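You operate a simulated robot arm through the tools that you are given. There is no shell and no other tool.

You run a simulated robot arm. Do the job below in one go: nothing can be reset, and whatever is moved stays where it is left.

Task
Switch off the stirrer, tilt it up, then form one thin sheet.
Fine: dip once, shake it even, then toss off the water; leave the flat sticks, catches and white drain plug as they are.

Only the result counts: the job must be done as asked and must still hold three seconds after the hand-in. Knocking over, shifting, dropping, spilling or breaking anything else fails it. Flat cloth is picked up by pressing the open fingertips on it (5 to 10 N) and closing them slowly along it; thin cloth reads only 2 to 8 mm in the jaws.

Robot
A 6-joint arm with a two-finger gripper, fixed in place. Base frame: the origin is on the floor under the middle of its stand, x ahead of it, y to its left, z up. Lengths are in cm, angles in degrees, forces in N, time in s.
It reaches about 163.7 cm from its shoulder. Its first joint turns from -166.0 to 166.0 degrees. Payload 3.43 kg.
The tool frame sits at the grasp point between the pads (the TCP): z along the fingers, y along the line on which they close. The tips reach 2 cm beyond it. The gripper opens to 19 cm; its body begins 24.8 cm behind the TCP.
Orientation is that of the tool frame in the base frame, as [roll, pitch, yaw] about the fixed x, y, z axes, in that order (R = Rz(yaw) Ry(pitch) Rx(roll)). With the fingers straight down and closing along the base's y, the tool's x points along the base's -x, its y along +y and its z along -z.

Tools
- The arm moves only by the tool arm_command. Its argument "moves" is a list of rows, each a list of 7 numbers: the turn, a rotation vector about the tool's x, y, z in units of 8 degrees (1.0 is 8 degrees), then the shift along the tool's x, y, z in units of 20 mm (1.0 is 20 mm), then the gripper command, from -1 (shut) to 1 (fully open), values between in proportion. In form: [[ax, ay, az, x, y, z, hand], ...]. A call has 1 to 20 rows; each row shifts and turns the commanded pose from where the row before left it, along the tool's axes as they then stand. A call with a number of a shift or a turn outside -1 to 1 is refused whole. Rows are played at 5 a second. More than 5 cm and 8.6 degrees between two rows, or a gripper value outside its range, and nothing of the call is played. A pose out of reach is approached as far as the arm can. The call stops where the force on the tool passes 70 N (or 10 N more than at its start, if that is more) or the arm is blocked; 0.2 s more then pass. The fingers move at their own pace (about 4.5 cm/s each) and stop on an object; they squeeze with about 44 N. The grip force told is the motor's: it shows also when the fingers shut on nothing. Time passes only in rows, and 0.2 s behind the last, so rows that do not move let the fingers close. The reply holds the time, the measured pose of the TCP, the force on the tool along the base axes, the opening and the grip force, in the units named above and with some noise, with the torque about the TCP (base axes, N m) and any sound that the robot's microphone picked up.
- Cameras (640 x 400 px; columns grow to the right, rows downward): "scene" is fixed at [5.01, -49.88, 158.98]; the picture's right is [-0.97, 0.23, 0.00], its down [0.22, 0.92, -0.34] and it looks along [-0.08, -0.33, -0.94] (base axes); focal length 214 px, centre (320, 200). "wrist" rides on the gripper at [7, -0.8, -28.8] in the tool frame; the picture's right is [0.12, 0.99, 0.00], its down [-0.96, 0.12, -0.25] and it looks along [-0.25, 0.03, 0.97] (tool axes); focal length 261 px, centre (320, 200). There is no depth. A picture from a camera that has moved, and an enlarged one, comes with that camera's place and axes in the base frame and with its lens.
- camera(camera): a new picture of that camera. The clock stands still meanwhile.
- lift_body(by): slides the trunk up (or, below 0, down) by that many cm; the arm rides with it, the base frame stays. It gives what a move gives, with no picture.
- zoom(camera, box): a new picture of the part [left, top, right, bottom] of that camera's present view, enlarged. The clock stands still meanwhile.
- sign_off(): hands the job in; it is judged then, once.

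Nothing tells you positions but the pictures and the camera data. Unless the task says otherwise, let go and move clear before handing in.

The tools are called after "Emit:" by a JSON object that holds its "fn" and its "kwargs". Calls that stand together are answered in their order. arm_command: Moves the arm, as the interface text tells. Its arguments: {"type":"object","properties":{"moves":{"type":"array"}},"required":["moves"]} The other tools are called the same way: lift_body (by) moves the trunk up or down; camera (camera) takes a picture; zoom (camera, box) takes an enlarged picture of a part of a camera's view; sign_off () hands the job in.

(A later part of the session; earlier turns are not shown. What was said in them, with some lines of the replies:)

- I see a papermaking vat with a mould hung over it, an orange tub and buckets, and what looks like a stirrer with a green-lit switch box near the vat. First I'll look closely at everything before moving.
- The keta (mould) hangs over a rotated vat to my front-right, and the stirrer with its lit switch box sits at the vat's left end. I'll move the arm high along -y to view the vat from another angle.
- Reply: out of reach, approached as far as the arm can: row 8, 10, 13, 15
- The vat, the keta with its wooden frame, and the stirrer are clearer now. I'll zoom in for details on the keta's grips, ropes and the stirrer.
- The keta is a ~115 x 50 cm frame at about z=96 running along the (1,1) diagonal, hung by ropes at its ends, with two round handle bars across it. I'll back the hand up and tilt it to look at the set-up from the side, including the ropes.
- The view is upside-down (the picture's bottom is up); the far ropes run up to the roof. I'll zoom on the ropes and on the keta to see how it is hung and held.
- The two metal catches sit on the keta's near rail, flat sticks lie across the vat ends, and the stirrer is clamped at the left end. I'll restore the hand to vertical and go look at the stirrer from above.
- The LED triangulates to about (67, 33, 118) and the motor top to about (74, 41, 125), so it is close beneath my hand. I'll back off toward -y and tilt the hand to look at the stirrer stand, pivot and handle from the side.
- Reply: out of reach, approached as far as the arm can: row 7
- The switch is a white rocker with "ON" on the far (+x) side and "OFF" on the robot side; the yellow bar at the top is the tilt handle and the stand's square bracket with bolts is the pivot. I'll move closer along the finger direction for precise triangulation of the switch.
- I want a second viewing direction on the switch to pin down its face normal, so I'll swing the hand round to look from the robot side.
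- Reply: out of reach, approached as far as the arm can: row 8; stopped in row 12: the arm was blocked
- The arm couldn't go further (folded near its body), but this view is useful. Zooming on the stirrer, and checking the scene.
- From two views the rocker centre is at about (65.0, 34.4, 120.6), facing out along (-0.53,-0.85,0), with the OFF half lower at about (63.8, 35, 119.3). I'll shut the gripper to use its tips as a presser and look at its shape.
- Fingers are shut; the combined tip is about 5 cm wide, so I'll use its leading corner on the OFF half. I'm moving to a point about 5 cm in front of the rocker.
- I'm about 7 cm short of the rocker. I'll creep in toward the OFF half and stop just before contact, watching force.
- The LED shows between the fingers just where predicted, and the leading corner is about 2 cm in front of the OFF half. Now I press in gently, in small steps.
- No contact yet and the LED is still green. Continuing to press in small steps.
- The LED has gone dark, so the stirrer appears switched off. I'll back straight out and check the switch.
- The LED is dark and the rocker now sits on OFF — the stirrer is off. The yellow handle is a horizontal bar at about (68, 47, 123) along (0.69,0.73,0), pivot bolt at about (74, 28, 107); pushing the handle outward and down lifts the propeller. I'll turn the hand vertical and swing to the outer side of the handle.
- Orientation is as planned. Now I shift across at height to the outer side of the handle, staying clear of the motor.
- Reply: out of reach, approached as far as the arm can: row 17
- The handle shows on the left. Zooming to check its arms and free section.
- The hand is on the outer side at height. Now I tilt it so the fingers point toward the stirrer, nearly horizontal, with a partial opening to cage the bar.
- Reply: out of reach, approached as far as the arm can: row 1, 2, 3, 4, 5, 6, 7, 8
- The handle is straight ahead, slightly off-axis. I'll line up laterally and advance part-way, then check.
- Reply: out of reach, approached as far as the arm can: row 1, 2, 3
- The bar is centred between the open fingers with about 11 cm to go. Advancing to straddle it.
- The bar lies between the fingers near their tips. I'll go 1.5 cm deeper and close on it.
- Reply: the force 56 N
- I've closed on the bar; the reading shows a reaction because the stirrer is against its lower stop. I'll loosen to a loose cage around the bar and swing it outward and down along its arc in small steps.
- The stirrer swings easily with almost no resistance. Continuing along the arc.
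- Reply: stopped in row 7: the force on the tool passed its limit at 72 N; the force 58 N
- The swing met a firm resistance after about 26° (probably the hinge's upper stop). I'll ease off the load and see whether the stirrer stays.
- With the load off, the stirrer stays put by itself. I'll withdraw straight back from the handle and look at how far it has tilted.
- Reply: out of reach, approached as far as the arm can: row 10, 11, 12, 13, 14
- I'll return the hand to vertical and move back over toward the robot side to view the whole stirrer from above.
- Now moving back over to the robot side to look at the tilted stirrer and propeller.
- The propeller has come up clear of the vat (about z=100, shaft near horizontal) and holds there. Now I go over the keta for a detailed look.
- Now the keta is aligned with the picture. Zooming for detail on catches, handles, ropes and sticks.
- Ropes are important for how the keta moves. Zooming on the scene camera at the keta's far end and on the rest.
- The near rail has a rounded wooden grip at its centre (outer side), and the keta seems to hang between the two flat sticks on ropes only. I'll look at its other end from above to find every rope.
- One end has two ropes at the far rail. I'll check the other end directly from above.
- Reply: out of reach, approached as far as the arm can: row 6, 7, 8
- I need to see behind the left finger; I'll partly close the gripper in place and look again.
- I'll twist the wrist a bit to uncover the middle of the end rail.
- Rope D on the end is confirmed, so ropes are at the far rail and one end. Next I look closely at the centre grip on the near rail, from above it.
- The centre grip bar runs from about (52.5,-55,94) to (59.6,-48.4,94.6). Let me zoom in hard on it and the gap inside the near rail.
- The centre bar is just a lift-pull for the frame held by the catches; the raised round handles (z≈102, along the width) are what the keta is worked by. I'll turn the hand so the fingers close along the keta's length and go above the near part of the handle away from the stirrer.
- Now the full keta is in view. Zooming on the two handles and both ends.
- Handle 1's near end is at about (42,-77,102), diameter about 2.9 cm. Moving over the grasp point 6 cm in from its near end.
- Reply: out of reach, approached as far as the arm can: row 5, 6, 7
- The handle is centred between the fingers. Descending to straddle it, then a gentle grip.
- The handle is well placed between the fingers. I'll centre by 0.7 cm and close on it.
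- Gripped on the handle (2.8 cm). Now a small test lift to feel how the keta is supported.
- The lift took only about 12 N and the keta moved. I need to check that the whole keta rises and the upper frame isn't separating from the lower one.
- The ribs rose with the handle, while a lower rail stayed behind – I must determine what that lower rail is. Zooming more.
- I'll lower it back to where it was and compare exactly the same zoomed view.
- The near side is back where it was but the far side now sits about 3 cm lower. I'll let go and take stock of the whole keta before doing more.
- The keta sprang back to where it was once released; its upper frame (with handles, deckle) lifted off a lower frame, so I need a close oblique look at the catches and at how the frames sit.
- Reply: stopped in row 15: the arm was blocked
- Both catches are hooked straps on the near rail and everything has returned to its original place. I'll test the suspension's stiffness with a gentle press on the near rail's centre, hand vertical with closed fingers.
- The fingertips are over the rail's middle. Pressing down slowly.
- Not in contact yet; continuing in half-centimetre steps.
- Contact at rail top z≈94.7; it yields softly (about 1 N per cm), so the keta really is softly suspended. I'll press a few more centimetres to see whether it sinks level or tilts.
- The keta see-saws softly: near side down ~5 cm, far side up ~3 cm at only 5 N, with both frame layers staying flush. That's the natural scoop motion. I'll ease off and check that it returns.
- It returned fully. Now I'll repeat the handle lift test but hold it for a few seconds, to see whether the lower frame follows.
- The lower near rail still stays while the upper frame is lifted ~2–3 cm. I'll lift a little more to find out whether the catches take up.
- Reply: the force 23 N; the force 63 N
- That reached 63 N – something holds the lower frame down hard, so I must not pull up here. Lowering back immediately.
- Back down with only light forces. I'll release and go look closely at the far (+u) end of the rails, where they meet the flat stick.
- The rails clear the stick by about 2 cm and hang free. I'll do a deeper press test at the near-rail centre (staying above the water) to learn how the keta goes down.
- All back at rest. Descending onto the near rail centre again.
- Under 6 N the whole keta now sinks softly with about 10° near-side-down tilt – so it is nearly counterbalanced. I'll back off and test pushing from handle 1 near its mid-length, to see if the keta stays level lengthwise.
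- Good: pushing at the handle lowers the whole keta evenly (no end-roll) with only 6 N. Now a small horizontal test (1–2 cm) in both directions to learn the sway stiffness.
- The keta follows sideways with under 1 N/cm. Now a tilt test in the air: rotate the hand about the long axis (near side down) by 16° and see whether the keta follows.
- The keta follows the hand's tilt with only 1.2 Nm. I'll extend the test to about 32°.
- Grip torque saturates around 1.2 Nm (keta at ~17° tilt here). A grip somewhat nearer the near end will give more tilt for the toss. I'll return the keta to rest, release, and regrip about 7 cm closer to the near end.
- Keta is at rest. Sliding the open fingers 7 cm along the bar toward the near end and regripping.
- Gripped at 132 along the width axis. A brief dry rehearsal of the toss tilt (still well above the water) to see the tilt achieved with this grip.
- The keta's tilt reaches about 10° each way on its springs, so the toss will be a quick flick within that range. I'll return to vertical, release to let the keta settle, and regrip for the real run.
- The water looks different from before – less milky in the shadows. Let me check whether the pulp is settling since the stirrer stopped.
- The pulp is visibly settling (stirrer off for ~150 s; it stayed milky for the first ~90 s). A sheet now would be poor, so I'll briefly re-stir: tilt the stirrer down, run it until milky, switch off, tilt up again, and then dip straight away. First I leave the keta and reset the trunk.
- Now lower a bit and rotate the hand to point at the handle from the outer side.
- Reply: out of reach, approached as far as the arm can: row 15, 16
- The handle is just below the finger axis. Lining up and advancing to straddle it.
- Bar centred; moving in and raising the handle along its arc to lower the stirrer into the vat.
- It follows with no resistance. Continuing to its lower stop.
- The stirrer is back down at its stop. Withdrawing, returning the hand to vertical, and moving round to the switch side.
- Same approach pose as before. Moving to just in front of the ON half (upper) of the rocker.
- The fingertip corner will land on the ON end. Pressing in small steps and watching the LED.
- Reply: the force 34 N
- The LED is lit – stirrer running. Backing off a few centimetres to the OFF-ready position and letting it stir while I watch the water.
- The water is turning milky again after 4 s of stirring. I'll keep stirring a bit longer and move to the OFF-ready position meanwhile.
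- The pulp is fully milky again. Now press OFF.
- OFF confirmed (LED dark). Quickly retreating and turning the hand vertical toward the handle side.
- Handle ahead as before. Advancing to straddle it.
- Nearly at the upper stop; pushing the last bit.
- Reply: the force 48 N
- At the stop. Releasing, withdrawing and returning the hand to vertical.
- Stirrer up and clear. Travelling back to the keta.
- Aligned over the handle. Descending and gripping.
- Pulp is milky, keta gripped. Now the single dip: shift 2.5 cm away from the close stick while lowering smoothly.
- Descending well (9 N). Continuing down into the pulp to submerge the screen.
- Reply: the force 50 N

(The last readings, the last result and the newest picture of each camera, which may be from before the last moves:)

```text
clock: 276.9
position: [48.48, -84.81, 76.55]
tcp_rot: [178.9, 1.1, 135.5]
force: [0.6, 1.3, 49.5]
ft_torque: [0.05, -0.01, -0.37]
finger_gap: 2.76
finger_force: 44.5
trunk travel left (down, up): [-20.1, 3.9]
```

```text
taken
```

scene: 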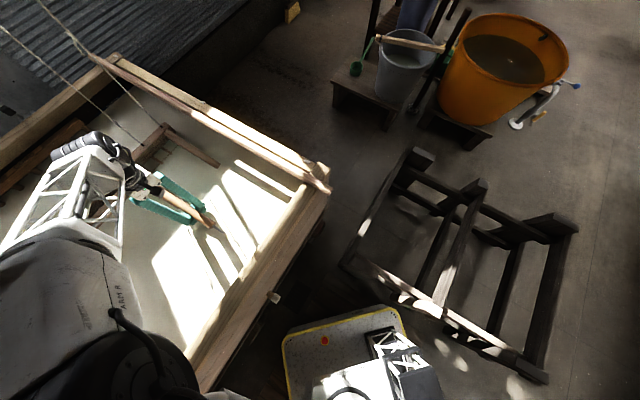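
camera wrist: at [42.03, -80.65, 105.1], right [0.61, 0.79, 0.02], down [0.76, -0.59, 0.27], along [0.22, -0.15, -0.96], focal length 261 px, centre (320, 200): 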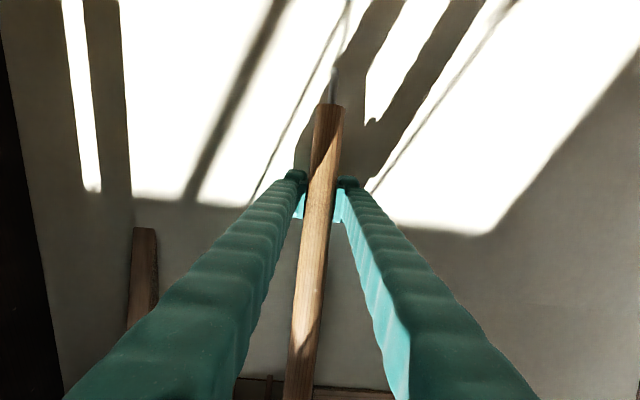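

The screen is fully under (only the far rail top still shows), 50 N of buoyancy. Lifting out smoothly now.

Emit:
{"fn": "arm_command", "kwargs": {"moves": [[0, 0, 0, 0, 0, -0.6, -1], [0, 0, 0, 0, 0, -1, -1], [0, 0, 0, 0, 0, -1, -1], [0, 0, 0, 0, 0, -1, -1], [0, 0, 0, 0, 0, -1, -1], [0, 0, 0, 0, 0, -1, -1], [0, 0, 0, 0, 0, -1, -1], [0, 0, 0, 0, 0, -1, -1], [0, 0, 0, 0, 0, -1, -1], [0, 0, 0, 0, 0, -1, -1], [0, 0, 0, 0, 0, -0.6, -1]]}}

Emit:
{"fn": "camera", "kwargs": {"camera": "wrist"}}

Emit:
{"fn": "camera", "kwargs": {"camera": "scene"}}

Emit:
{"fn": "zoom", "kwargs": {"camera": "wrist", "box": [340, 100, 640, 400]}}

```text
clock: 279.3
position: [47.86, -84.99, 96.49]
tcp_rot: [178.8, 0.8, 135.4]
force: [1.2, 2.4, 0.4]
ft_torque: [0.89, 1.0, -0.25]
finger_gap: 2.66
finger_force: 44.6
trunk travel left (down, up): [-20.1, 3.9]
```

```text
taken
camera wrist: at [41.56, -80.79, 125.16], right [0.61, 0.79, 0.02], down [0.76, -0.59, 0.27], along [0.22, -0.15, -0.96], focal length 261 px, centre (320, 200)
```

wrist: 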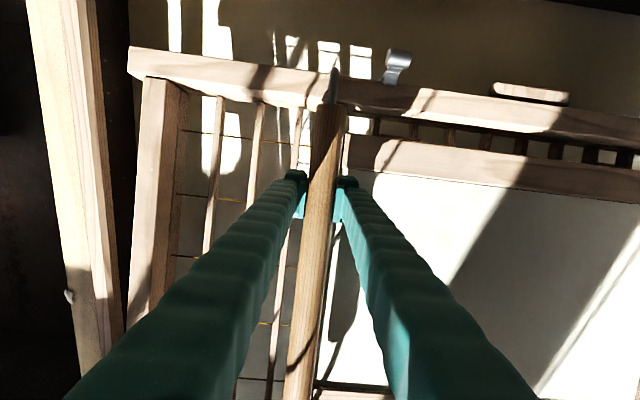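

```text
taken
```

scene: 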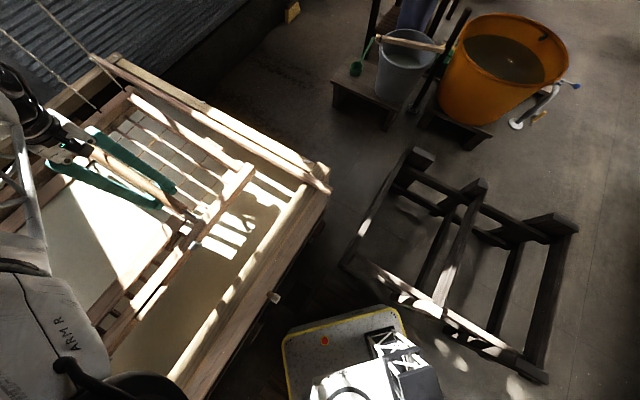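

```text
1.33 times, centred on (490, 250) of wrist
camera zoom: at [41.56, -80.79, 125.16], right [0.61, 0.79, 0.02], down [0.76, -0.59, 0.27], along [0.22, -0.15, -0.96], focal length 348 px, centre (93, 133)
```

zoom: 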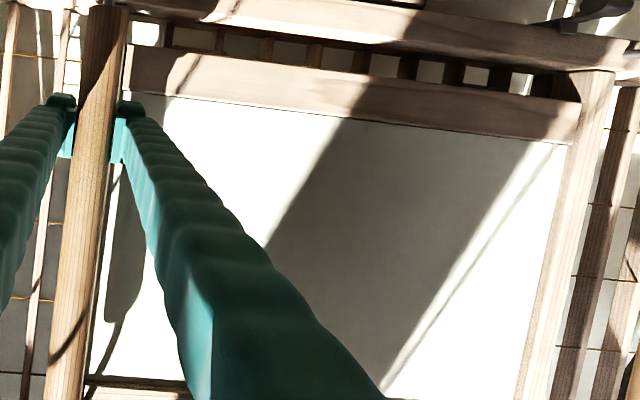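

The deckle is now full of white pulp. It's tilted a few degrees near-side-down, so I'll level it and start shaking front-to-back.

Emit:
{"fn": "arm_command", "kwargs": {"moves": [[0, 0.45, 0, 0, 0, 0, -1], [0, 0.45, 0, 0, 0, 0, -1], [0, 0, 0, 0, 0, 0, -1]]}}

Emit:
{"fn": "camera", "kwargs": {"camera": "wrist"}}

Emit:
{"fn": "camera", "kwargs": {"camera": "scene"}}

```text
clock: 280.1
position: [48.09, -85.03, 96.58]
tcp_rot: [178.8, -6.2, 135.5]
force: [0.9, 2.1, 1.3]
ft_torque: [0.22, 0.31, -0.76]
finger_gap: 2.67
finger_force: 44.6
trunk travel left (down, up): [-20.1, 3.9]
```

```text
taken
camera wrist: at [44.19, -83.39, 125.96], right [0.61, 0.79, 0.04], down [0.78, -0.61, 0.14], along [0.14, -0.06, -0.99], focal length 261 px, centre (320, 200)
```

wrist: 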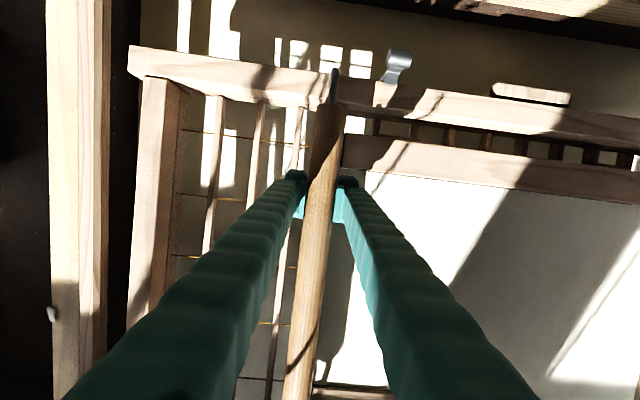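

```text
taken
```

scene: 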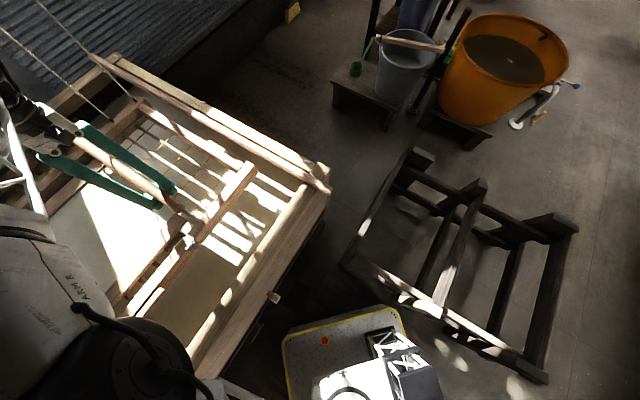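

Emit:
{"fn": "zoom", "kwargs": {"camera": "scene", "box": [60, 60, 180, 150]}}

Emit:
{"fn": "zoom", "kwargs": {"camera": "scene", "box": [140, 140, 260, 260]}}

```text
4.44 times, centred on (120, 105) of scene
camera zoom: at [5.01, -49.88, 158.98], right [-0.97, 0.23, 0.0], down [0.22, 0.92, -0.34], along [-0.08, -0.33, -0.94], focal length 953 px, centre (1209, 622)
```

zoom: 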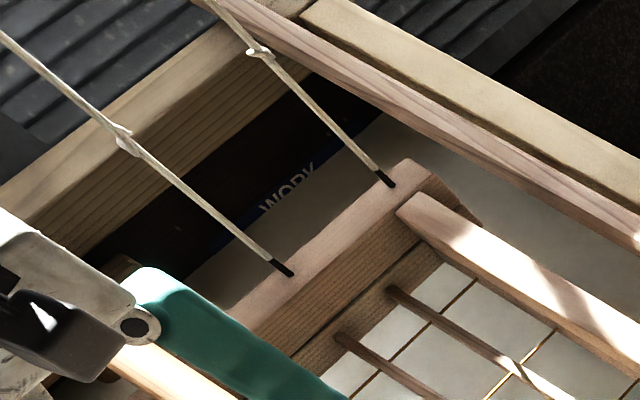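

```text
3.33 times, centred on (200, 200) of scene
camera zoom: at [5.01, -49.88, 158.98], right [-0.97, 0.23, 0.0], down [0.22, 0.92, -0.34], along [-0.08, -0.33, -0.94], focal length 715 px, centre (720, 200)
```

zoom: 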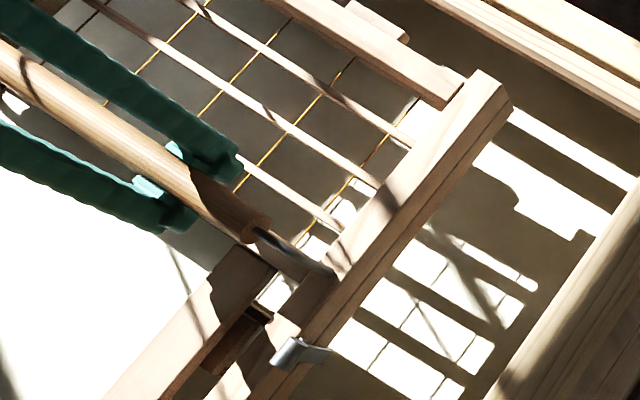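

About 4° near-down remains; I'll level that and shake front-to-back, ±2 cm at ~1.25 Hz.

Emit:
{"fn": "arm_command", "kwargs": {"moves": [[0, 0.5, 0, 0, 0, 0, -1], [0, 0, 0, 1, 0, 0, -1], [0, 0, 0, -1, 0, 0, -1], [0, 0, 0, -1, 0, 0, -1], [0, 0, 0, 1, 0, 0, -1], [0, 0, 0, 1, 0, 0, -1], [0, 0, 0, -1, 0, 0, -1], [0, 0, 0, -1, 0, 0, -1], [0, 0, 0, 1, 0, 0, -1], [0, 0, 0, 1, 0, 0, -1], [0, 0, 0, -1, 0, 0, -1], [0, 0, 0, -1, 0, 0, -1], [0, 0, 0, 1, 0, 0, -1], [0, 0, 0, 1, 0, 0, -1], [0, 0, 0, -1, 0, 0, -1], [0, 0, 0, -1, 0, 0, -1], [0, 0, 0, 1, 0, 0, -1]]}}

Emit:
{"fn": "camera", "kwargs": {"camera": "wrist"}}

Emit:
{"fn": "zoom", "kwargs": {"camera": "wrist", "box": [340, 100, 640, 400]}}

Emit:
{"fn": "camera", "kwargs": {"camera": "scene"}}

```text
clock: 283.7
position: [48.09, -85.01, 96.64]
tcp_rot: [178.7, -10.2, 135.6]
force: [1.2, 0.4, 1.6]
ft_torque: [-0.61, 0.42, -1.11]
finger_gap: 2.65
finger_force: 44.8
trunk travel left (down, up): [-20.1, 3.9]
```

```text
taken
camera wrist: at [45.77, -84.85, 126.18], right [0.61, 0.79, 0.04], down [0.78, -0.61, 0.08], along [0.09, -0.01, -1.0], focal length 261 px, centre (320, 200)
```

wrist: 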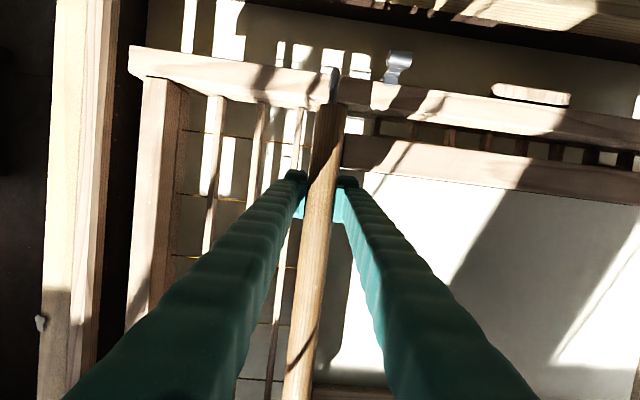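

```text
1.33 times, centred on (490, 250) of wrist
camera zoom: at [45.77, -84.85, 126.18], right [0.61, 0.79, 0.04], down [0.78, -0.61, 0.08], along [0.09, -0.01, -1.0], focal length 348 px, centre (93, 133)
```

zoom: 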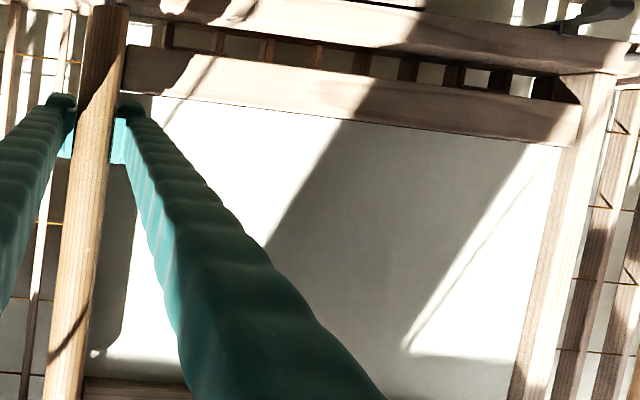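

```text
taken
```

scene: 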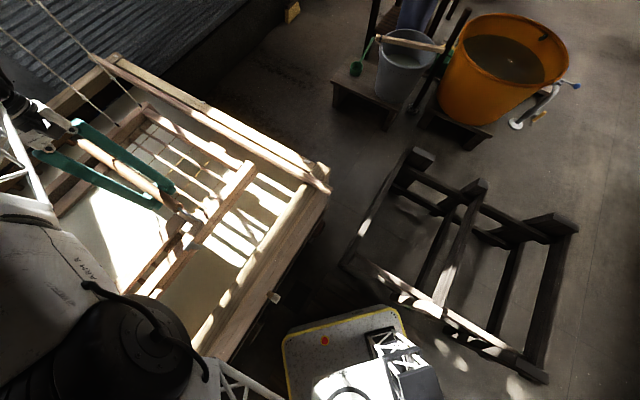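

Still filled. Now shake side-to-side (±2 cm), keeping clear of the sticks.

Emit:
{"fn": "arm_command", "kwargs": {"moves": [[0, 0, 0, 0, -1, 0, -1], [0, 0, 0, 0, 1, 0, -1], [0, 0, 0, 0, 1, 0, -1], [0, 0, 0, 0, -1, 0, -1], [0, 0, 0, 0, -1, 0, -1], [0, 0, 0, 0, 1, 0, -1], [0, 0, 0, 0, 1, 0, -1], [0, 0, 0, 0, -1, 0, -1], [0, 0, 0, 0, -1, 0, -1], [0, 0, 0, 0, 1, 0, -1], [0, 0, 0, 0, 1, 0, -1], [0, 0, 0, 0, -1, 0, -1]]}}

Emit:
{"fn": "camera", "kwargs": {"camera": "wrist"}}

Emit:
{"fn": "zoom", "kwargs": {"camera": "wrist", "box": [340, 100, 640, 400]}}

Emit:
{"fn": "zoom", "kwargs": {"camera": "scene", "box": [60, 60, 260, 260]}}

```text
clock: 286.3
position: [48.05, -84.89, 96.48]
tcp_rot: [178.6, -10.3, 135.5]
force: [-1.0, 1.5, 2.6]
ft_torque: [0.0, -0.25, -1.54]
finger_gap: 2.68
finger_force: 44.7
trunk travel left (down, up): [-20.1, 3.9]
```

```text
taken
camera wrist: at [45.68, -84.73, 126.13], right [0.61, 0.79, 0.04], down [0.78, -0.62, 0.08], along [0.09, -0.01, -1.0], focal length 261 px, centre (320, 200)
```

wrist: 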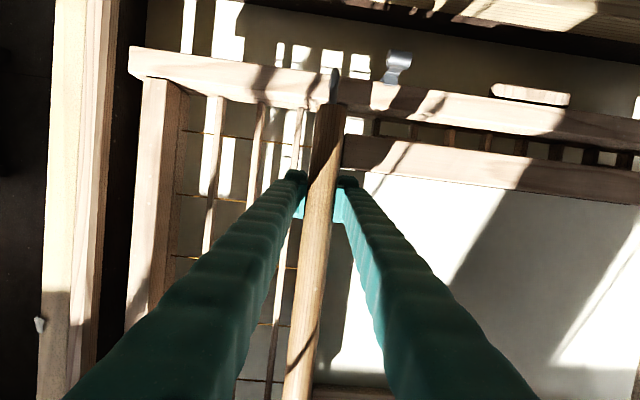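

```text
1.33 times, centred on (490, 250) of wrist
camera zoom: at [45.68, -84.73, 126.13], right [0.61, 0.79, 0.04], down [0.78, -0.62, 0.08], along [0.09, -0.01, -1.0], focal length 348 px, centre (93, 133)
```

zoom: 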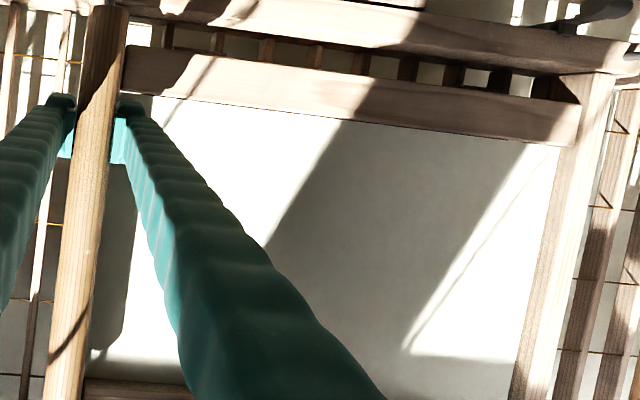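

```text
2.00 times, centred on (160, 160) of scene
camera zoom: at [5.01, -49.88, 158.98], right [-0.97, 0.23, 0.0], down [0.22, 0.92, -0.34], along [-0.08, -0.33, -0.94], focal length 429 px, centre (640, 280)
```

zoom: 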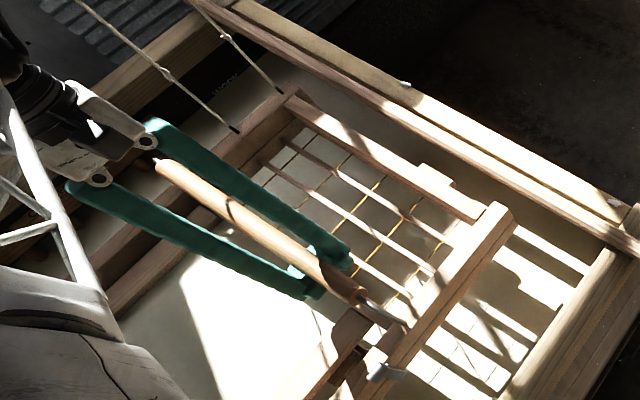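

The pulp layer is holding. A few more, wider front-to-back strokes to be sure it's even.

Emit:
{"fn": "arm_command", "kwargs": {"moves": [[0, 0, 0, 1, 0, 0, -1], [0, 0, 0, 0.5, 0, 0, -1], [0, 0, 0, -1, 0, 0, -1], [0, 0, 0, -1, 0, 0, -1], [0, 0, 0, -1, 0, 0, -1], [0, 0, 0, 1, 0, 0, -1], [0, 0, 0, 1, 0, 0, -1], [0, 0, 0, 1, 0, 0, -1], [0, 0, 0, -1, 0, 0, -1], [0, 0, 0, -1, 0, 0, -1], [0, 0, 0, -1, 0, 0, -1], [0, 0, 0, 1, 0, 0, -1], [0, 0, 0, 0.5, 0, 0, -1]]}}

Emit:
{"fn": "zoom", "kwargs": {"camera": "wrist", "box": [340, 100, 640, 400]}}

Emit:
{"fn": "zoom", "kwargs": {"camera": "scene", "box": [60, 60, 260, 260]}}

```text
clock: 289.1
position: [47.94, -84.9, 96.72]
tcp_rot: [178.7, -10.1, 135.6]
force: [1.5, 2.1, 3.8]
ft_torque: [-0.38, -0.2, -0.96]
finger_gap: 2.7
finger_force: 44.6
trunk travel left (down, up): [-20.1, 3.9]
```

```text
1.33 times, centred on (490, 250) of wrist
camera zoom: at [45.6, -84.76, 126.19], right [0.61, 0.79, 0.04], down [0.78, -0.61, 0.08], along [0.09, -0.01, -1.0], focal length 348 px, centre (93, 133)
```

zoom: 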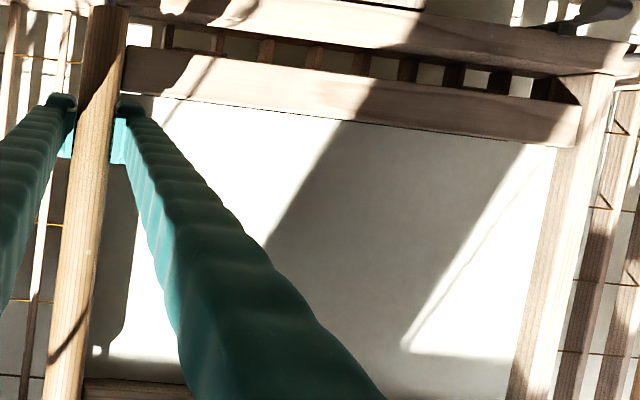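

```text
2.00 times, centred on (160, 160) of scene
camera zoom: at [5.01, -49.88, 158.98], right [-0.97, 0.23, 0.0], down [0.22, 0.92, -0.34], along [-0.08, -0.33, -0.94], focal length 429 px, centre (640, 280)
```

zoom: 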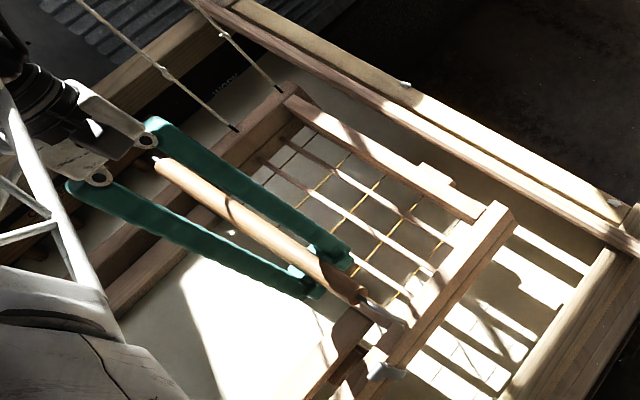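

About half the water has drained through (weight is falling), so now the toss: a quick flick of the near edge down.

Emit:
{"fn": "arm_command", "kwargs": {"moves": [[0, -1, 0, 0, 0, 0.5, -1], [0, -1, 0, 0, 0, 0.6, -1], [0, -1, 0, 0, 0, 0.6, -1], [0, -1, 0, 0, 0, 0.5, -1]]}}

Emit:
{"fn": "camera", "kwargs": {"camera": "wrist"}}

Emit:
{"fn": "zoom", "kwargs": {"camera": "scene", "box": [60, 60, 260, 260]}}

```text
clock: 290.1
position: [48.25, -84.96, 92.16]
tcp_rot: [178.6, 22.0, 134.9]
force: [2.1, -0.1, 4.0]
ft_torque: [0.4, 0.87, -0.41]
finger_gap: 2.69
finger_force: 44.9
trunk travel left (down, up): [-20.1, 3.9]
```

```text
taken
camera wrist: at [35.04, -73.86, 116.28], right [0.62, 0.79, -0.02], down [0.64, -0.49, 0.59], along [0.45, -0.38, -0.81], focal length 261 px, centre (320, 200)
```

wrist: 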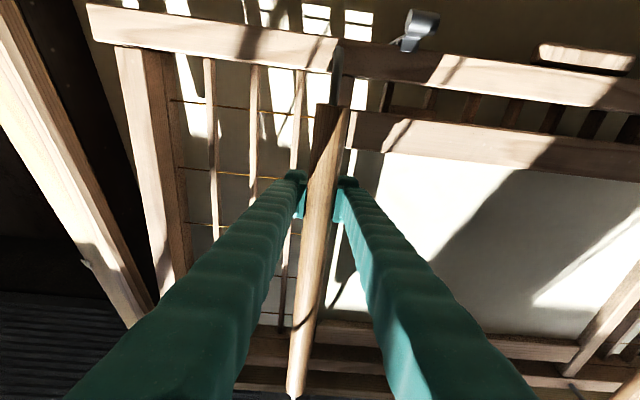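

```text
2.00 times, centred on (160, 160) of scene
camera zoom: at [5.01, -49.88, 158.98], right [-0.97, 0.23, 0.0], down [0.22, 0.92, -0.34], along [-0.08, -0.33, -0.94], focal length 429 px, centre (640, 280)
```

zoom: 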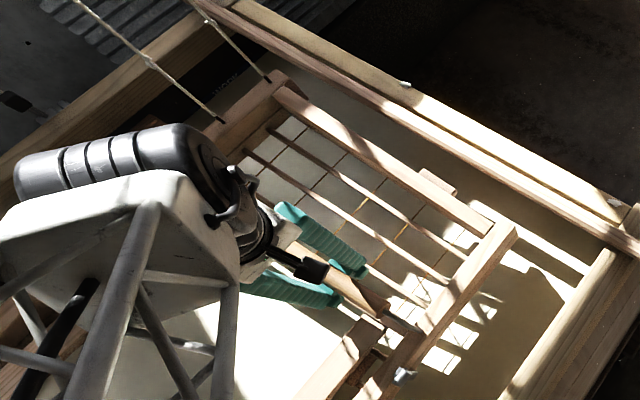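

The near-down flick alone left the liquid in; now a quick flick the other way – near side up, tipping it off over the far edge.

Emit:
{"fn": "arm_command", "kwargs": {"moves": [[0, 1, 0, 0, 0, -0.8, -1], [0, 1, 0, 0, 0, -1, -1], [0, 1, 0, 0, 0, -1, -1], [0, 1, 0, 0, 0, -1, -1], [0, 1, 0, 0, 0, -0.8, -1]]}}

Emit:
{"fn": "camera", "kwargs": {"camera": "wrist"}}

Emit:
{"fn": "zoom", "kwargs": {"camera": "scene", "box": [60, 60, 260, 260]}}

```text
clock: 291.3
position: [46.64, -83.34, 99.78]
tcp_rot: [178.8, -17.9, 135.9]
force: [1.1, -1.2, 2.8]
ft_torque: [-0.8, -1.08, -0.65]
finger_gap: 2.69
finger_force: 44.5
out of reach, approached as far as the arm can: row 5
trunk travel left (down, up): [-20.1, 3.9]
```

```text
taken
camera wrist: at [47.21, -85.91, 129.2], right [0.61, 0.79, 0.06], down [0.79, -0.61, -0.06], along [-0.01, 0.08, -1.0], focal length 261 px, centre (320, 200)
```

wrist: 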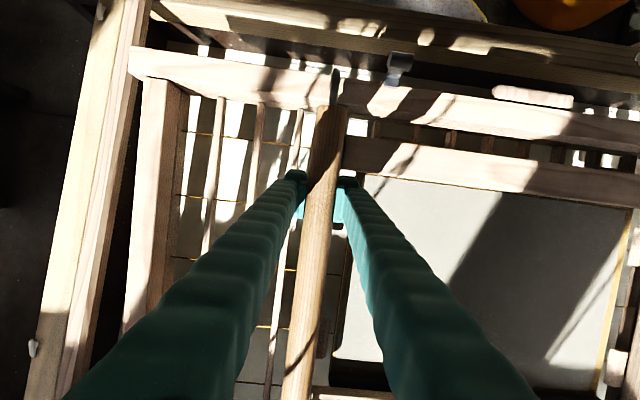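

```text
2.00 times, centred on (160, 160) of scene
camera zoom: at [5.01, -49.88, 158.98], right [-0.97, 0.23, 0.0], down [0.22, 0.92, -0.34], along [-0.08, -0.33, -0.94], focal length 429 px, centre (640, 280)
```

zoom: 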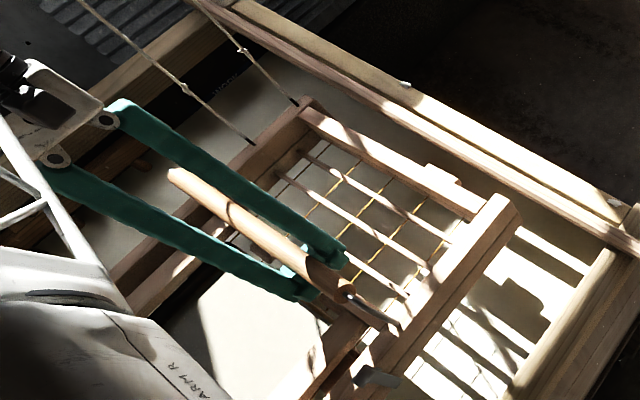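

The free water is gone: a thin white sheet now lies on the screen, with the screen's border showing. I'll level the keta gently and bring it back to its rest position.

Emit:
{"fn": "arm_command", "kwargs": {"moves": [[0, -0.55, 0, -0.2, 0.28, -0.1, -1], [0, -0.55, 0, -0.2, 0.28, -0.2, -1], [0, -0.55, 0, -0.2, 0.28, -0.2, -1], [0, -0.55, 0, -0.2, 0.28, -0.2, -1], [0, 0, 0, 0, 0, 0, -1], [0, 0, 0, 0, 0, 0, -1]]}}

Emit:
{"fn": "camera", "kwargs": {"camera": "wrist"}}

Emit:
{"fn": "zoom", "kwargs": {"camera": "wrist", "box": [320, 130, 640, 400]}}

Emit:
{"fn": "zoom", "kwargs": {"camera": "scene", "box": [0, 60, 260, 330]}}

```text
clock: 292.7
position: [49.43, -83.09, 101.04]
tcp_rot: [178.7, -0.5, 135.5]
force: [0.5, -0.5, -1.6]
ft_torque: [0.16, 0.1, -0.95]
finger_gap: 2.66
finger_force: 45.3
trunk travel left (down, up): [-20.1, 3.9]
```

```text
taken
camera wrist: at [43.72, -79.42, 129.79], right [0.61, 0.79, 0.02], down [0.76, -0.6, 0.24], along [0.2, -0.13, -0.97], focal length 261 px, centre (320, 200)
```

wrist: 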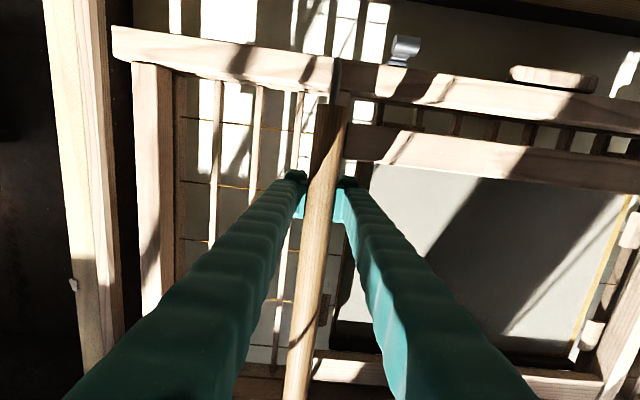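

```text
1.48 times, centred on (480, 265) of wrist
camera zoom: at [43.72, -79.42, 129.79], right [0.61, 0.79, 0.02], down [0.76, -0.6, 0.24], along [0.2, -0.13, -0.97], focal length 386 px, centre (83, 104)
```

zoom: 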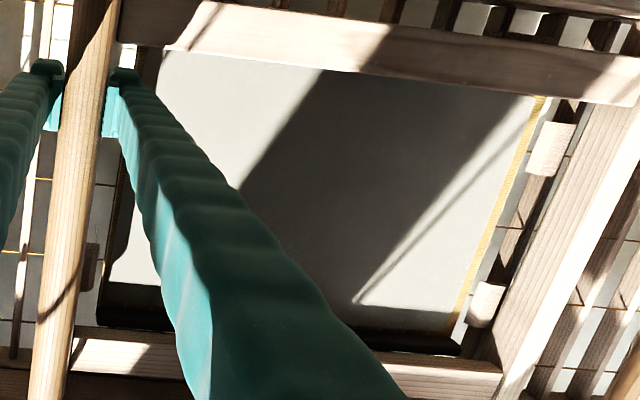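

```text
1.48 times, centred on (130, 195) of scene
camera zoom: at [5.01, -49.88, 158.98], right [-0.97, 0.23, 0.0], down [0.22, 0.92, -0.34], along [-0.08, -0.33, -0.94], focal length 318 px, centre (602, 207)
```

zoom: 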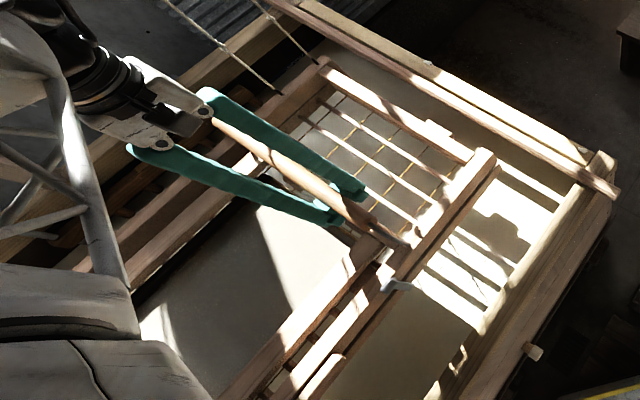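

An even thin sheet lies on the screen. Now I release the handle gently and check that the keta hangs at rest.

Emit:
{"fn": "arm_command", "kwargs": {"moves": [[0, 0, 0, 0, 0, 0, -0.68], [0, 0, 0, 0, 0, 0, -0.6], [0, 0, 0, 0, 0, 0, -0.4], [0, 0, 0, 0, 0, 0, -0.2], [0, 0, 0, 0, 0, 0, -0.2]]}}

Emit:
{"fn": "camera", "kwargs": {"camera": "wrist"}}

Emit:
{"fn": "zoom", "kwargs": {"camera": "scene", "box": [60, 60, 260, 260]}}

```text
clock: 293.9
position: [49.55, -83.03, 100.93]
tcp_rot: [178.8, -0.6, 135.4]
force: [-0.4, 0.3, -0.4]
ft_torque: [-0.01, 0.0, -0.01]
finger_gap: 7.59
finger_force: 0.1
trunk travel left (down, up): [-20.1, 3.9]
```

```text
taken
camera wrist: at [43.73, -79.43, 129.74], right [0.61, 0.79, 0.02], down [0.76, -0.6, 0.24], along [0.2, -0.13, -0.97], focal length 261 px, centre (320, 200)
```

wrist: 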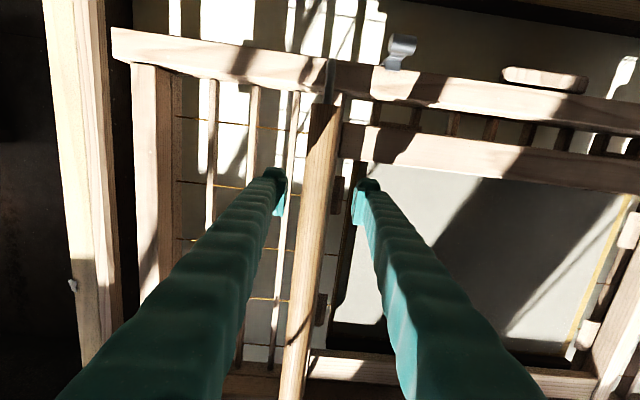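

```text
2.00 times, centred on (160, 160) of scene
camera zoom: at [5.01, -49.88, 158.98], right [-0.97, 0.23, 0.0], down [0.22, 0.92, -0.34], along [-0.08, -0.33, -0.94], focal length 429 px, centre (640, 280)
```

zoom: 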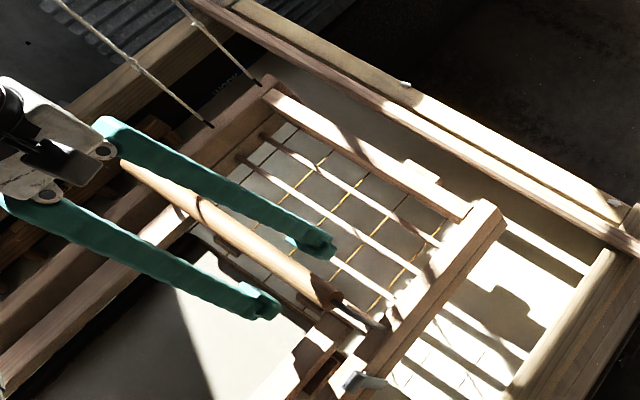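

The keta hangs at rest with the sheet. Withdrawing upward and away, then a final check of everything.

Emit:
{"fn": "arm_command", "kwargs": {"moves": [[0, 0, 0, 0, -0.3, -0.5, -0.2], [0, 0, 0, 0, 0, -1, -0.2], [0, 0, 0, 0, 0, -1, -0.2], [0, 0, 0, 0, 0, -1, -0.2], [0, 0, 0, 0, 0, -1, -0.2], [0, 0, 0, 0, 0, -1, -0.2], [0, 0, 0, 1, 0.4, -1, -0.2], [0, 0, 0, 1, 0.4, -1, -0.2], [0, 0, 0, 1, 0.4, -1, -0.2], [0, 0, 0, 1, 0.4, -1, -0.2], [0, 0, 0, 1, 0.4, -1, -0.2], [0, 0, 0, 1, 0.4, 0, -0.2], [0, 0, 0, 1, 0.4, 0, -0.2], [0, 0, 0, 1, 0.4, 0, -0.2], [0, 0, 0, 1, 0.4, 0, -0.2], [0, 0, 0, 1, 0.4, 0, -0.2]]}}

Emit:
{"fn": "camera", "kwargs": {"camera": "wrist"}}

Emit:
{"fn": "camera", "kwargs": {"camera": "scene"}}

Emit:
{"fn": "zoom", "kwargs": {"camera": "wrist", "box": [200, 120, 440, 320]}}

```text
clock: 297.3
position: [40.28, -64.1, 122.5]
tcp_rot: [178.7, -0.6, 135.3]
force: [0.6, -0.2, -0.8]
ft_torque: [0.1, 0.08, 0.01]
finger_gap: 7.61
finger_force: 0.0
trunk travel left (down, up): [-20.1, 3.9]
```

```text
taken
camera wrist: at [34.45, -60.59, 151.28], right [0.61, 0.79, 0.02], down [0.76, -0.6, 0.24], along [0.2, -0.13, -0.97], focal length 261 px, centre (320, 200)
```

wrist: 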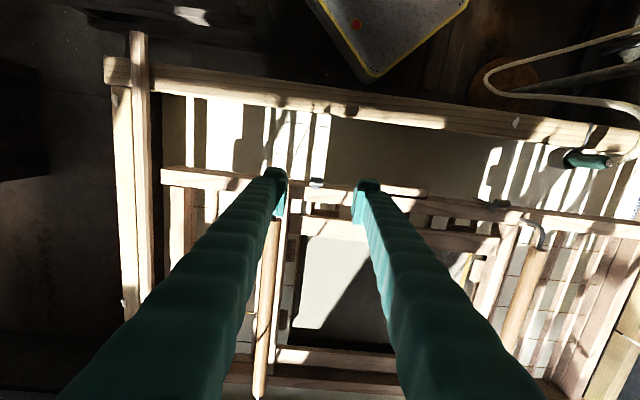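

```text
taken
```

scene: 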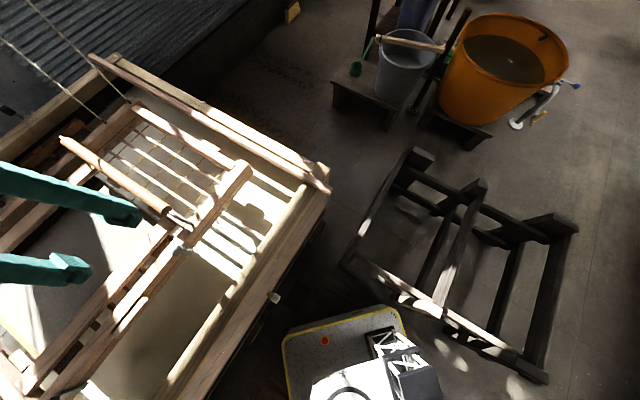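

```text
2.00 times, centred on (320, 220) of wrist
camera zoom: at [34.45, -60.59, 151.28], right [0.61, 0.79, 0.02], down [0.76, -0.6, 0.24], along [0.2, -0.13, -0.97], focal length 521 px, centre (320, 160)
```

zoom: 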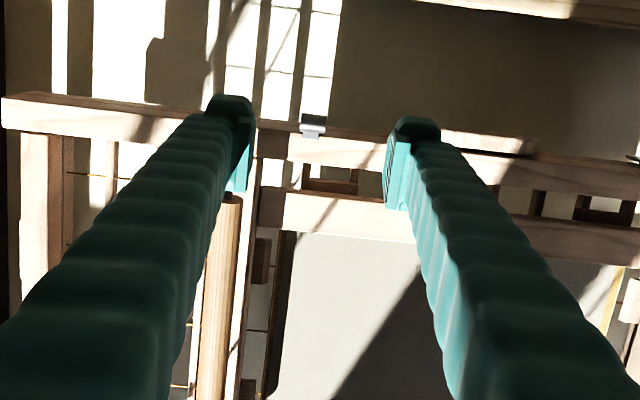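

Emit:
{"fn": "arm_command", "kwargs": {"moves": [[0, 0, 0, 0, 1, -0.3, 1], [0, 0, 0, 0, 1, -0.3, 1], [0, 0, 0, 0, 1, -0.3, 1], [0, 0, 0, 0.5, 1, -0.3, 1], [0, 0, 0, 0.5, 1, -0.3, 1], [0, 0, 0, 0.5, 1, -0.3, 1], [0, 0, 0, 0.5, 1, 0, 1], [0, 0, 0, 0, 0, 0, 1]]}}

Emit:
{"fn": "camera", "kwargs": {"camera": "wrist"}}

Emit:
{"fn": "zoom", "kwargs": {"camera": "wrist", "box": [180, 180, 460, 380]}}

Emit:
{"fn": "zoom", "kwargs": {"camera": "wrist", "box": [440, 30, 640, 300]}}

Emit:
{"fn": "zoom", "kwargs": {"camera": "scene", "box": [0, 60, 340, 400]}}

```text
clock: 299.1
position: [47.43, -51.03, 126.48]
tcp_rot: [178.6, -0.6, 135.4]
force: [-0.3, 0.2, 0.4]
ft_torque: [-0.02, 0.0, 0.0]
finger_gap: 18.99
finger_force: 0.0
trunk travel left (down, up): [-20.1, 3.9]
```

```text
taken
camera wrist: at [41.56, -47.52, 155.33], right [0.61, 0.79, 0.02], down [0.76, -0.6, 0.24], along [0.2, -0.13, -0.97], focal length 261 px, centre (320, 200)
```

wrist: 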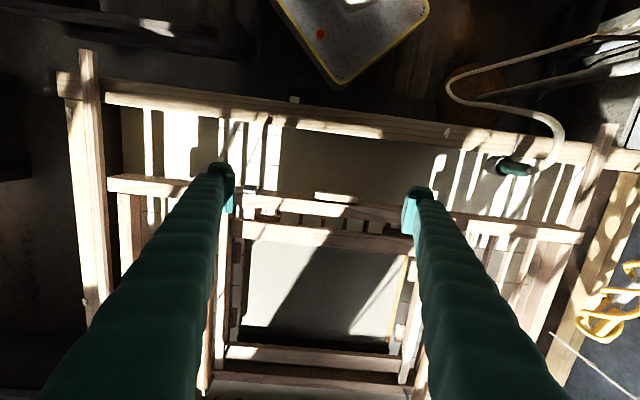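

```text
2.00 times, centred on (320, 280) of wrist
camera zoom: at [41.56, -47.52, 155.33], right [0.61, 0.79, 0.02], down [0.76, -0.6, 0.24], along [0.2, -0.13, -0.97], focal length 521 px, centre (320, 40)
```

zoom: 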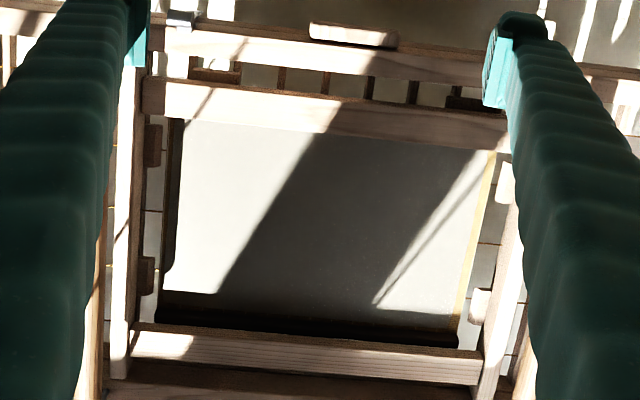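

```text
1.48 times, centred on (540, 165) of wrist
camera zoom: at [41.56, -47.52, 155.33], right [0.61, 0.79, 0.02], down [0.76, -0.6, 0.24], along [0.2, -0.13, -0.97], focal length 386 px, centre (-6, 252)
```

zoom: 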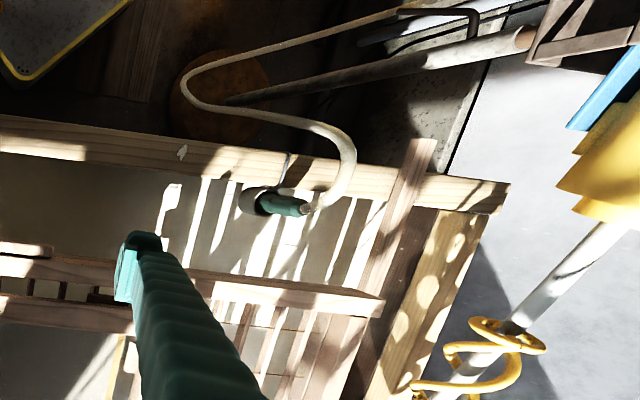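

```text
1.18 times, centred on (170, 230) of scene
camera zoom: at [5.01, -49.88, 158.98], right [-0.97, 0.23, 0.0], down [0.22, 0.92, -0.34], along [-0.08, -0.33, -0.94], focal length 252 px, centre (496, 165)
```

zoom: 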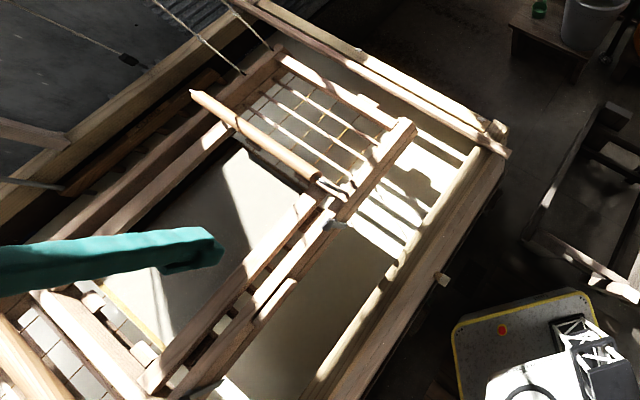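

A smooth, even sheet covers the screen; sticks, catches and plug look untouched. I'll move the arm fully clear and take a last look at the stirrer.

Emit:
{"fn": "arm_command", "kwargs": {"moves": [[0, 0, 0, 0.6, 1, -0.1, 0], [0, 0, 0, 0.6, 1, -0.1, 0], [0, 0, 0, 0.6, 1, -0.1, 0], [0, 0, 0, 0.6, 1, -0.1, 0], [0, 0, 0, 0.6, 1, 0, 0], [0, 0, 0, 0.6, 1, 0, 0], [0, 0, 0, 0.6, 1, 0, 0], [0, 0, 0, 0.6, 1, 0, 0], [0, 0, 0, 0.6, 1, 0, 0], [0, 0, 0, 0.6, 1, 0, 0], [0, 0, 0, 0.6, 1, 0, 0], [0, 0, 0, 0.6, 1, 0, 0], [0, 0, 0, 0.6, 1, 0, 0], [0, 0, 0, 0.6, 1, 0, 0], [0, 0, 0, 0, 0, 0, 0]]}}

Emit:
{"fn": "camera", "kwargs": {"camera": "wrist"}}

Emit:
{"fn": "zoom", "kwargs": {"camera": "wrist", "box": [400, 60, 640, 300]}}

Emit:
{"fn": "camera", "kwargs": {"camera": "scene"}}

Emit:
{"fn": "zoom", "kwargs": {"camera": "scene", "box": [0, 160, 240, 400]}}

```text
clock: 302.3
position: [54.7, -19.75, 128.44]
tcp_rot: [178.7, -0.7, 135.4]
force: [0.1, 0.6, 0.2]
ft_torque: [0.03, -0.02, 0.0]
finger_gap: 9.5
finger_force: 0.1
trunk travel left (down, up): [-20.1, 3.9]
```

```text
taken
camera wrist: at [48.98, -16.1, 157.13], right [0.61, 0.79, 0.02], down [0.76, -0.6, 0.24], along [0.2, -0.13, -0.97], focal length 261 px, centre (320, 200)
```

wrist: 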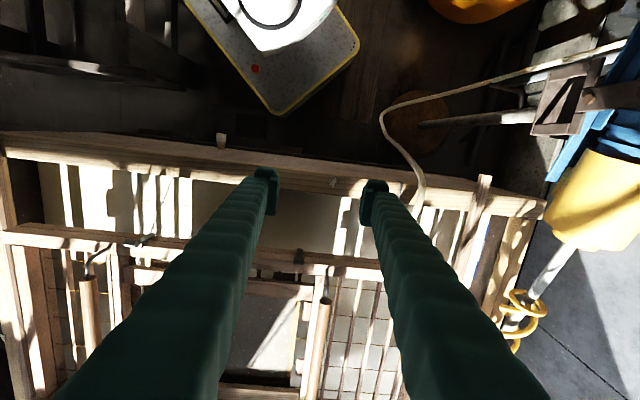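

```text
1.67 times, centred on (520, 180) of wrist
camera zoom: at [48.98, -16.1, 157.13], right [0.61, 0.79, 0.02], down [0.76, -0.6, 0.24], along [0.2, -0.13, -0.97], focal length 434 px, centre (-13, 233)
```

zoom: 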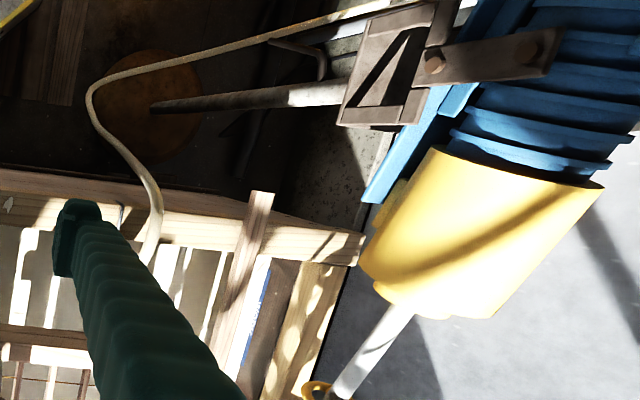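

```text
taken
```

scene: 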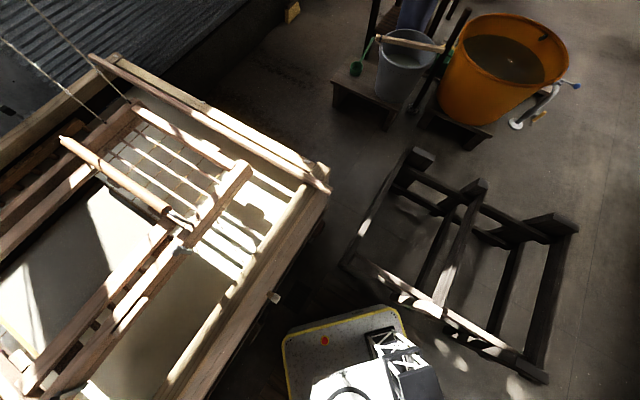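

```text
1.67 times, centred on (120, 280) of scene
camera zoom: at [5.01, -49.88, 158.98], right [-0.97, 0.23, 0.0], down [0.22, 0.92, -0.34], along [-0.08, -0.33, -0.94], focal length 358 px, centre (653, 67)
```

zoom: 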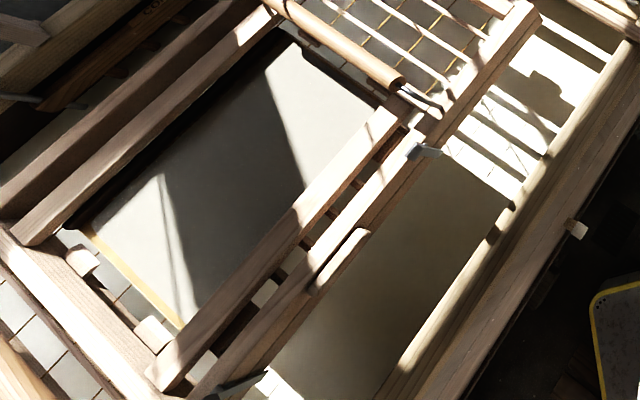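

The stirrer is off and tilted up with its helix clear of the vat. One even, thin sheet lies on the screen, and the keta hangs at rest. The flat sticks, catches and white drain plug look as they were, and the arm is clear of everything, so I'm handing in.

Emit:
{"fn": "sign_off", "kwargs": {}}

```text
The job is handed in.
```

The job is handed in. The stirrer is off and tilted up out of the vat, and one even-looking, thin sheet lies on the screen. I haven't seen the verdict.

- **Stirrer:** I switched it off and tilted it up early on. By about 150 seconds after switch-off the pulp had visibly settled, so I lowered the stirrer and ran it about 15 seconds until the water was milky. I then switched it off and tilted it up again, and it has stayed up since.
- **Before the dip:** I pressed, lifted and tilted the keta (the mould) several times to learn how it hangs. It never reached the water and returned to rest each time. One lift test reached 63 N and lifted the upper frame a few centimetres off the lower one. It closed flush again when lowered.
- **Sheet:** I dipped once, about 38 seconds after the second switch-off. I then shook it front to back, side to side, and front to back again. The first flick to toss the water left it in. A second flick the other way, near side up, cleared it.
- **Left as they were:** the flat sticks, catches and white drain plug looked unchanged in the last pictures. The keta hangs at rest and the arm is clear.
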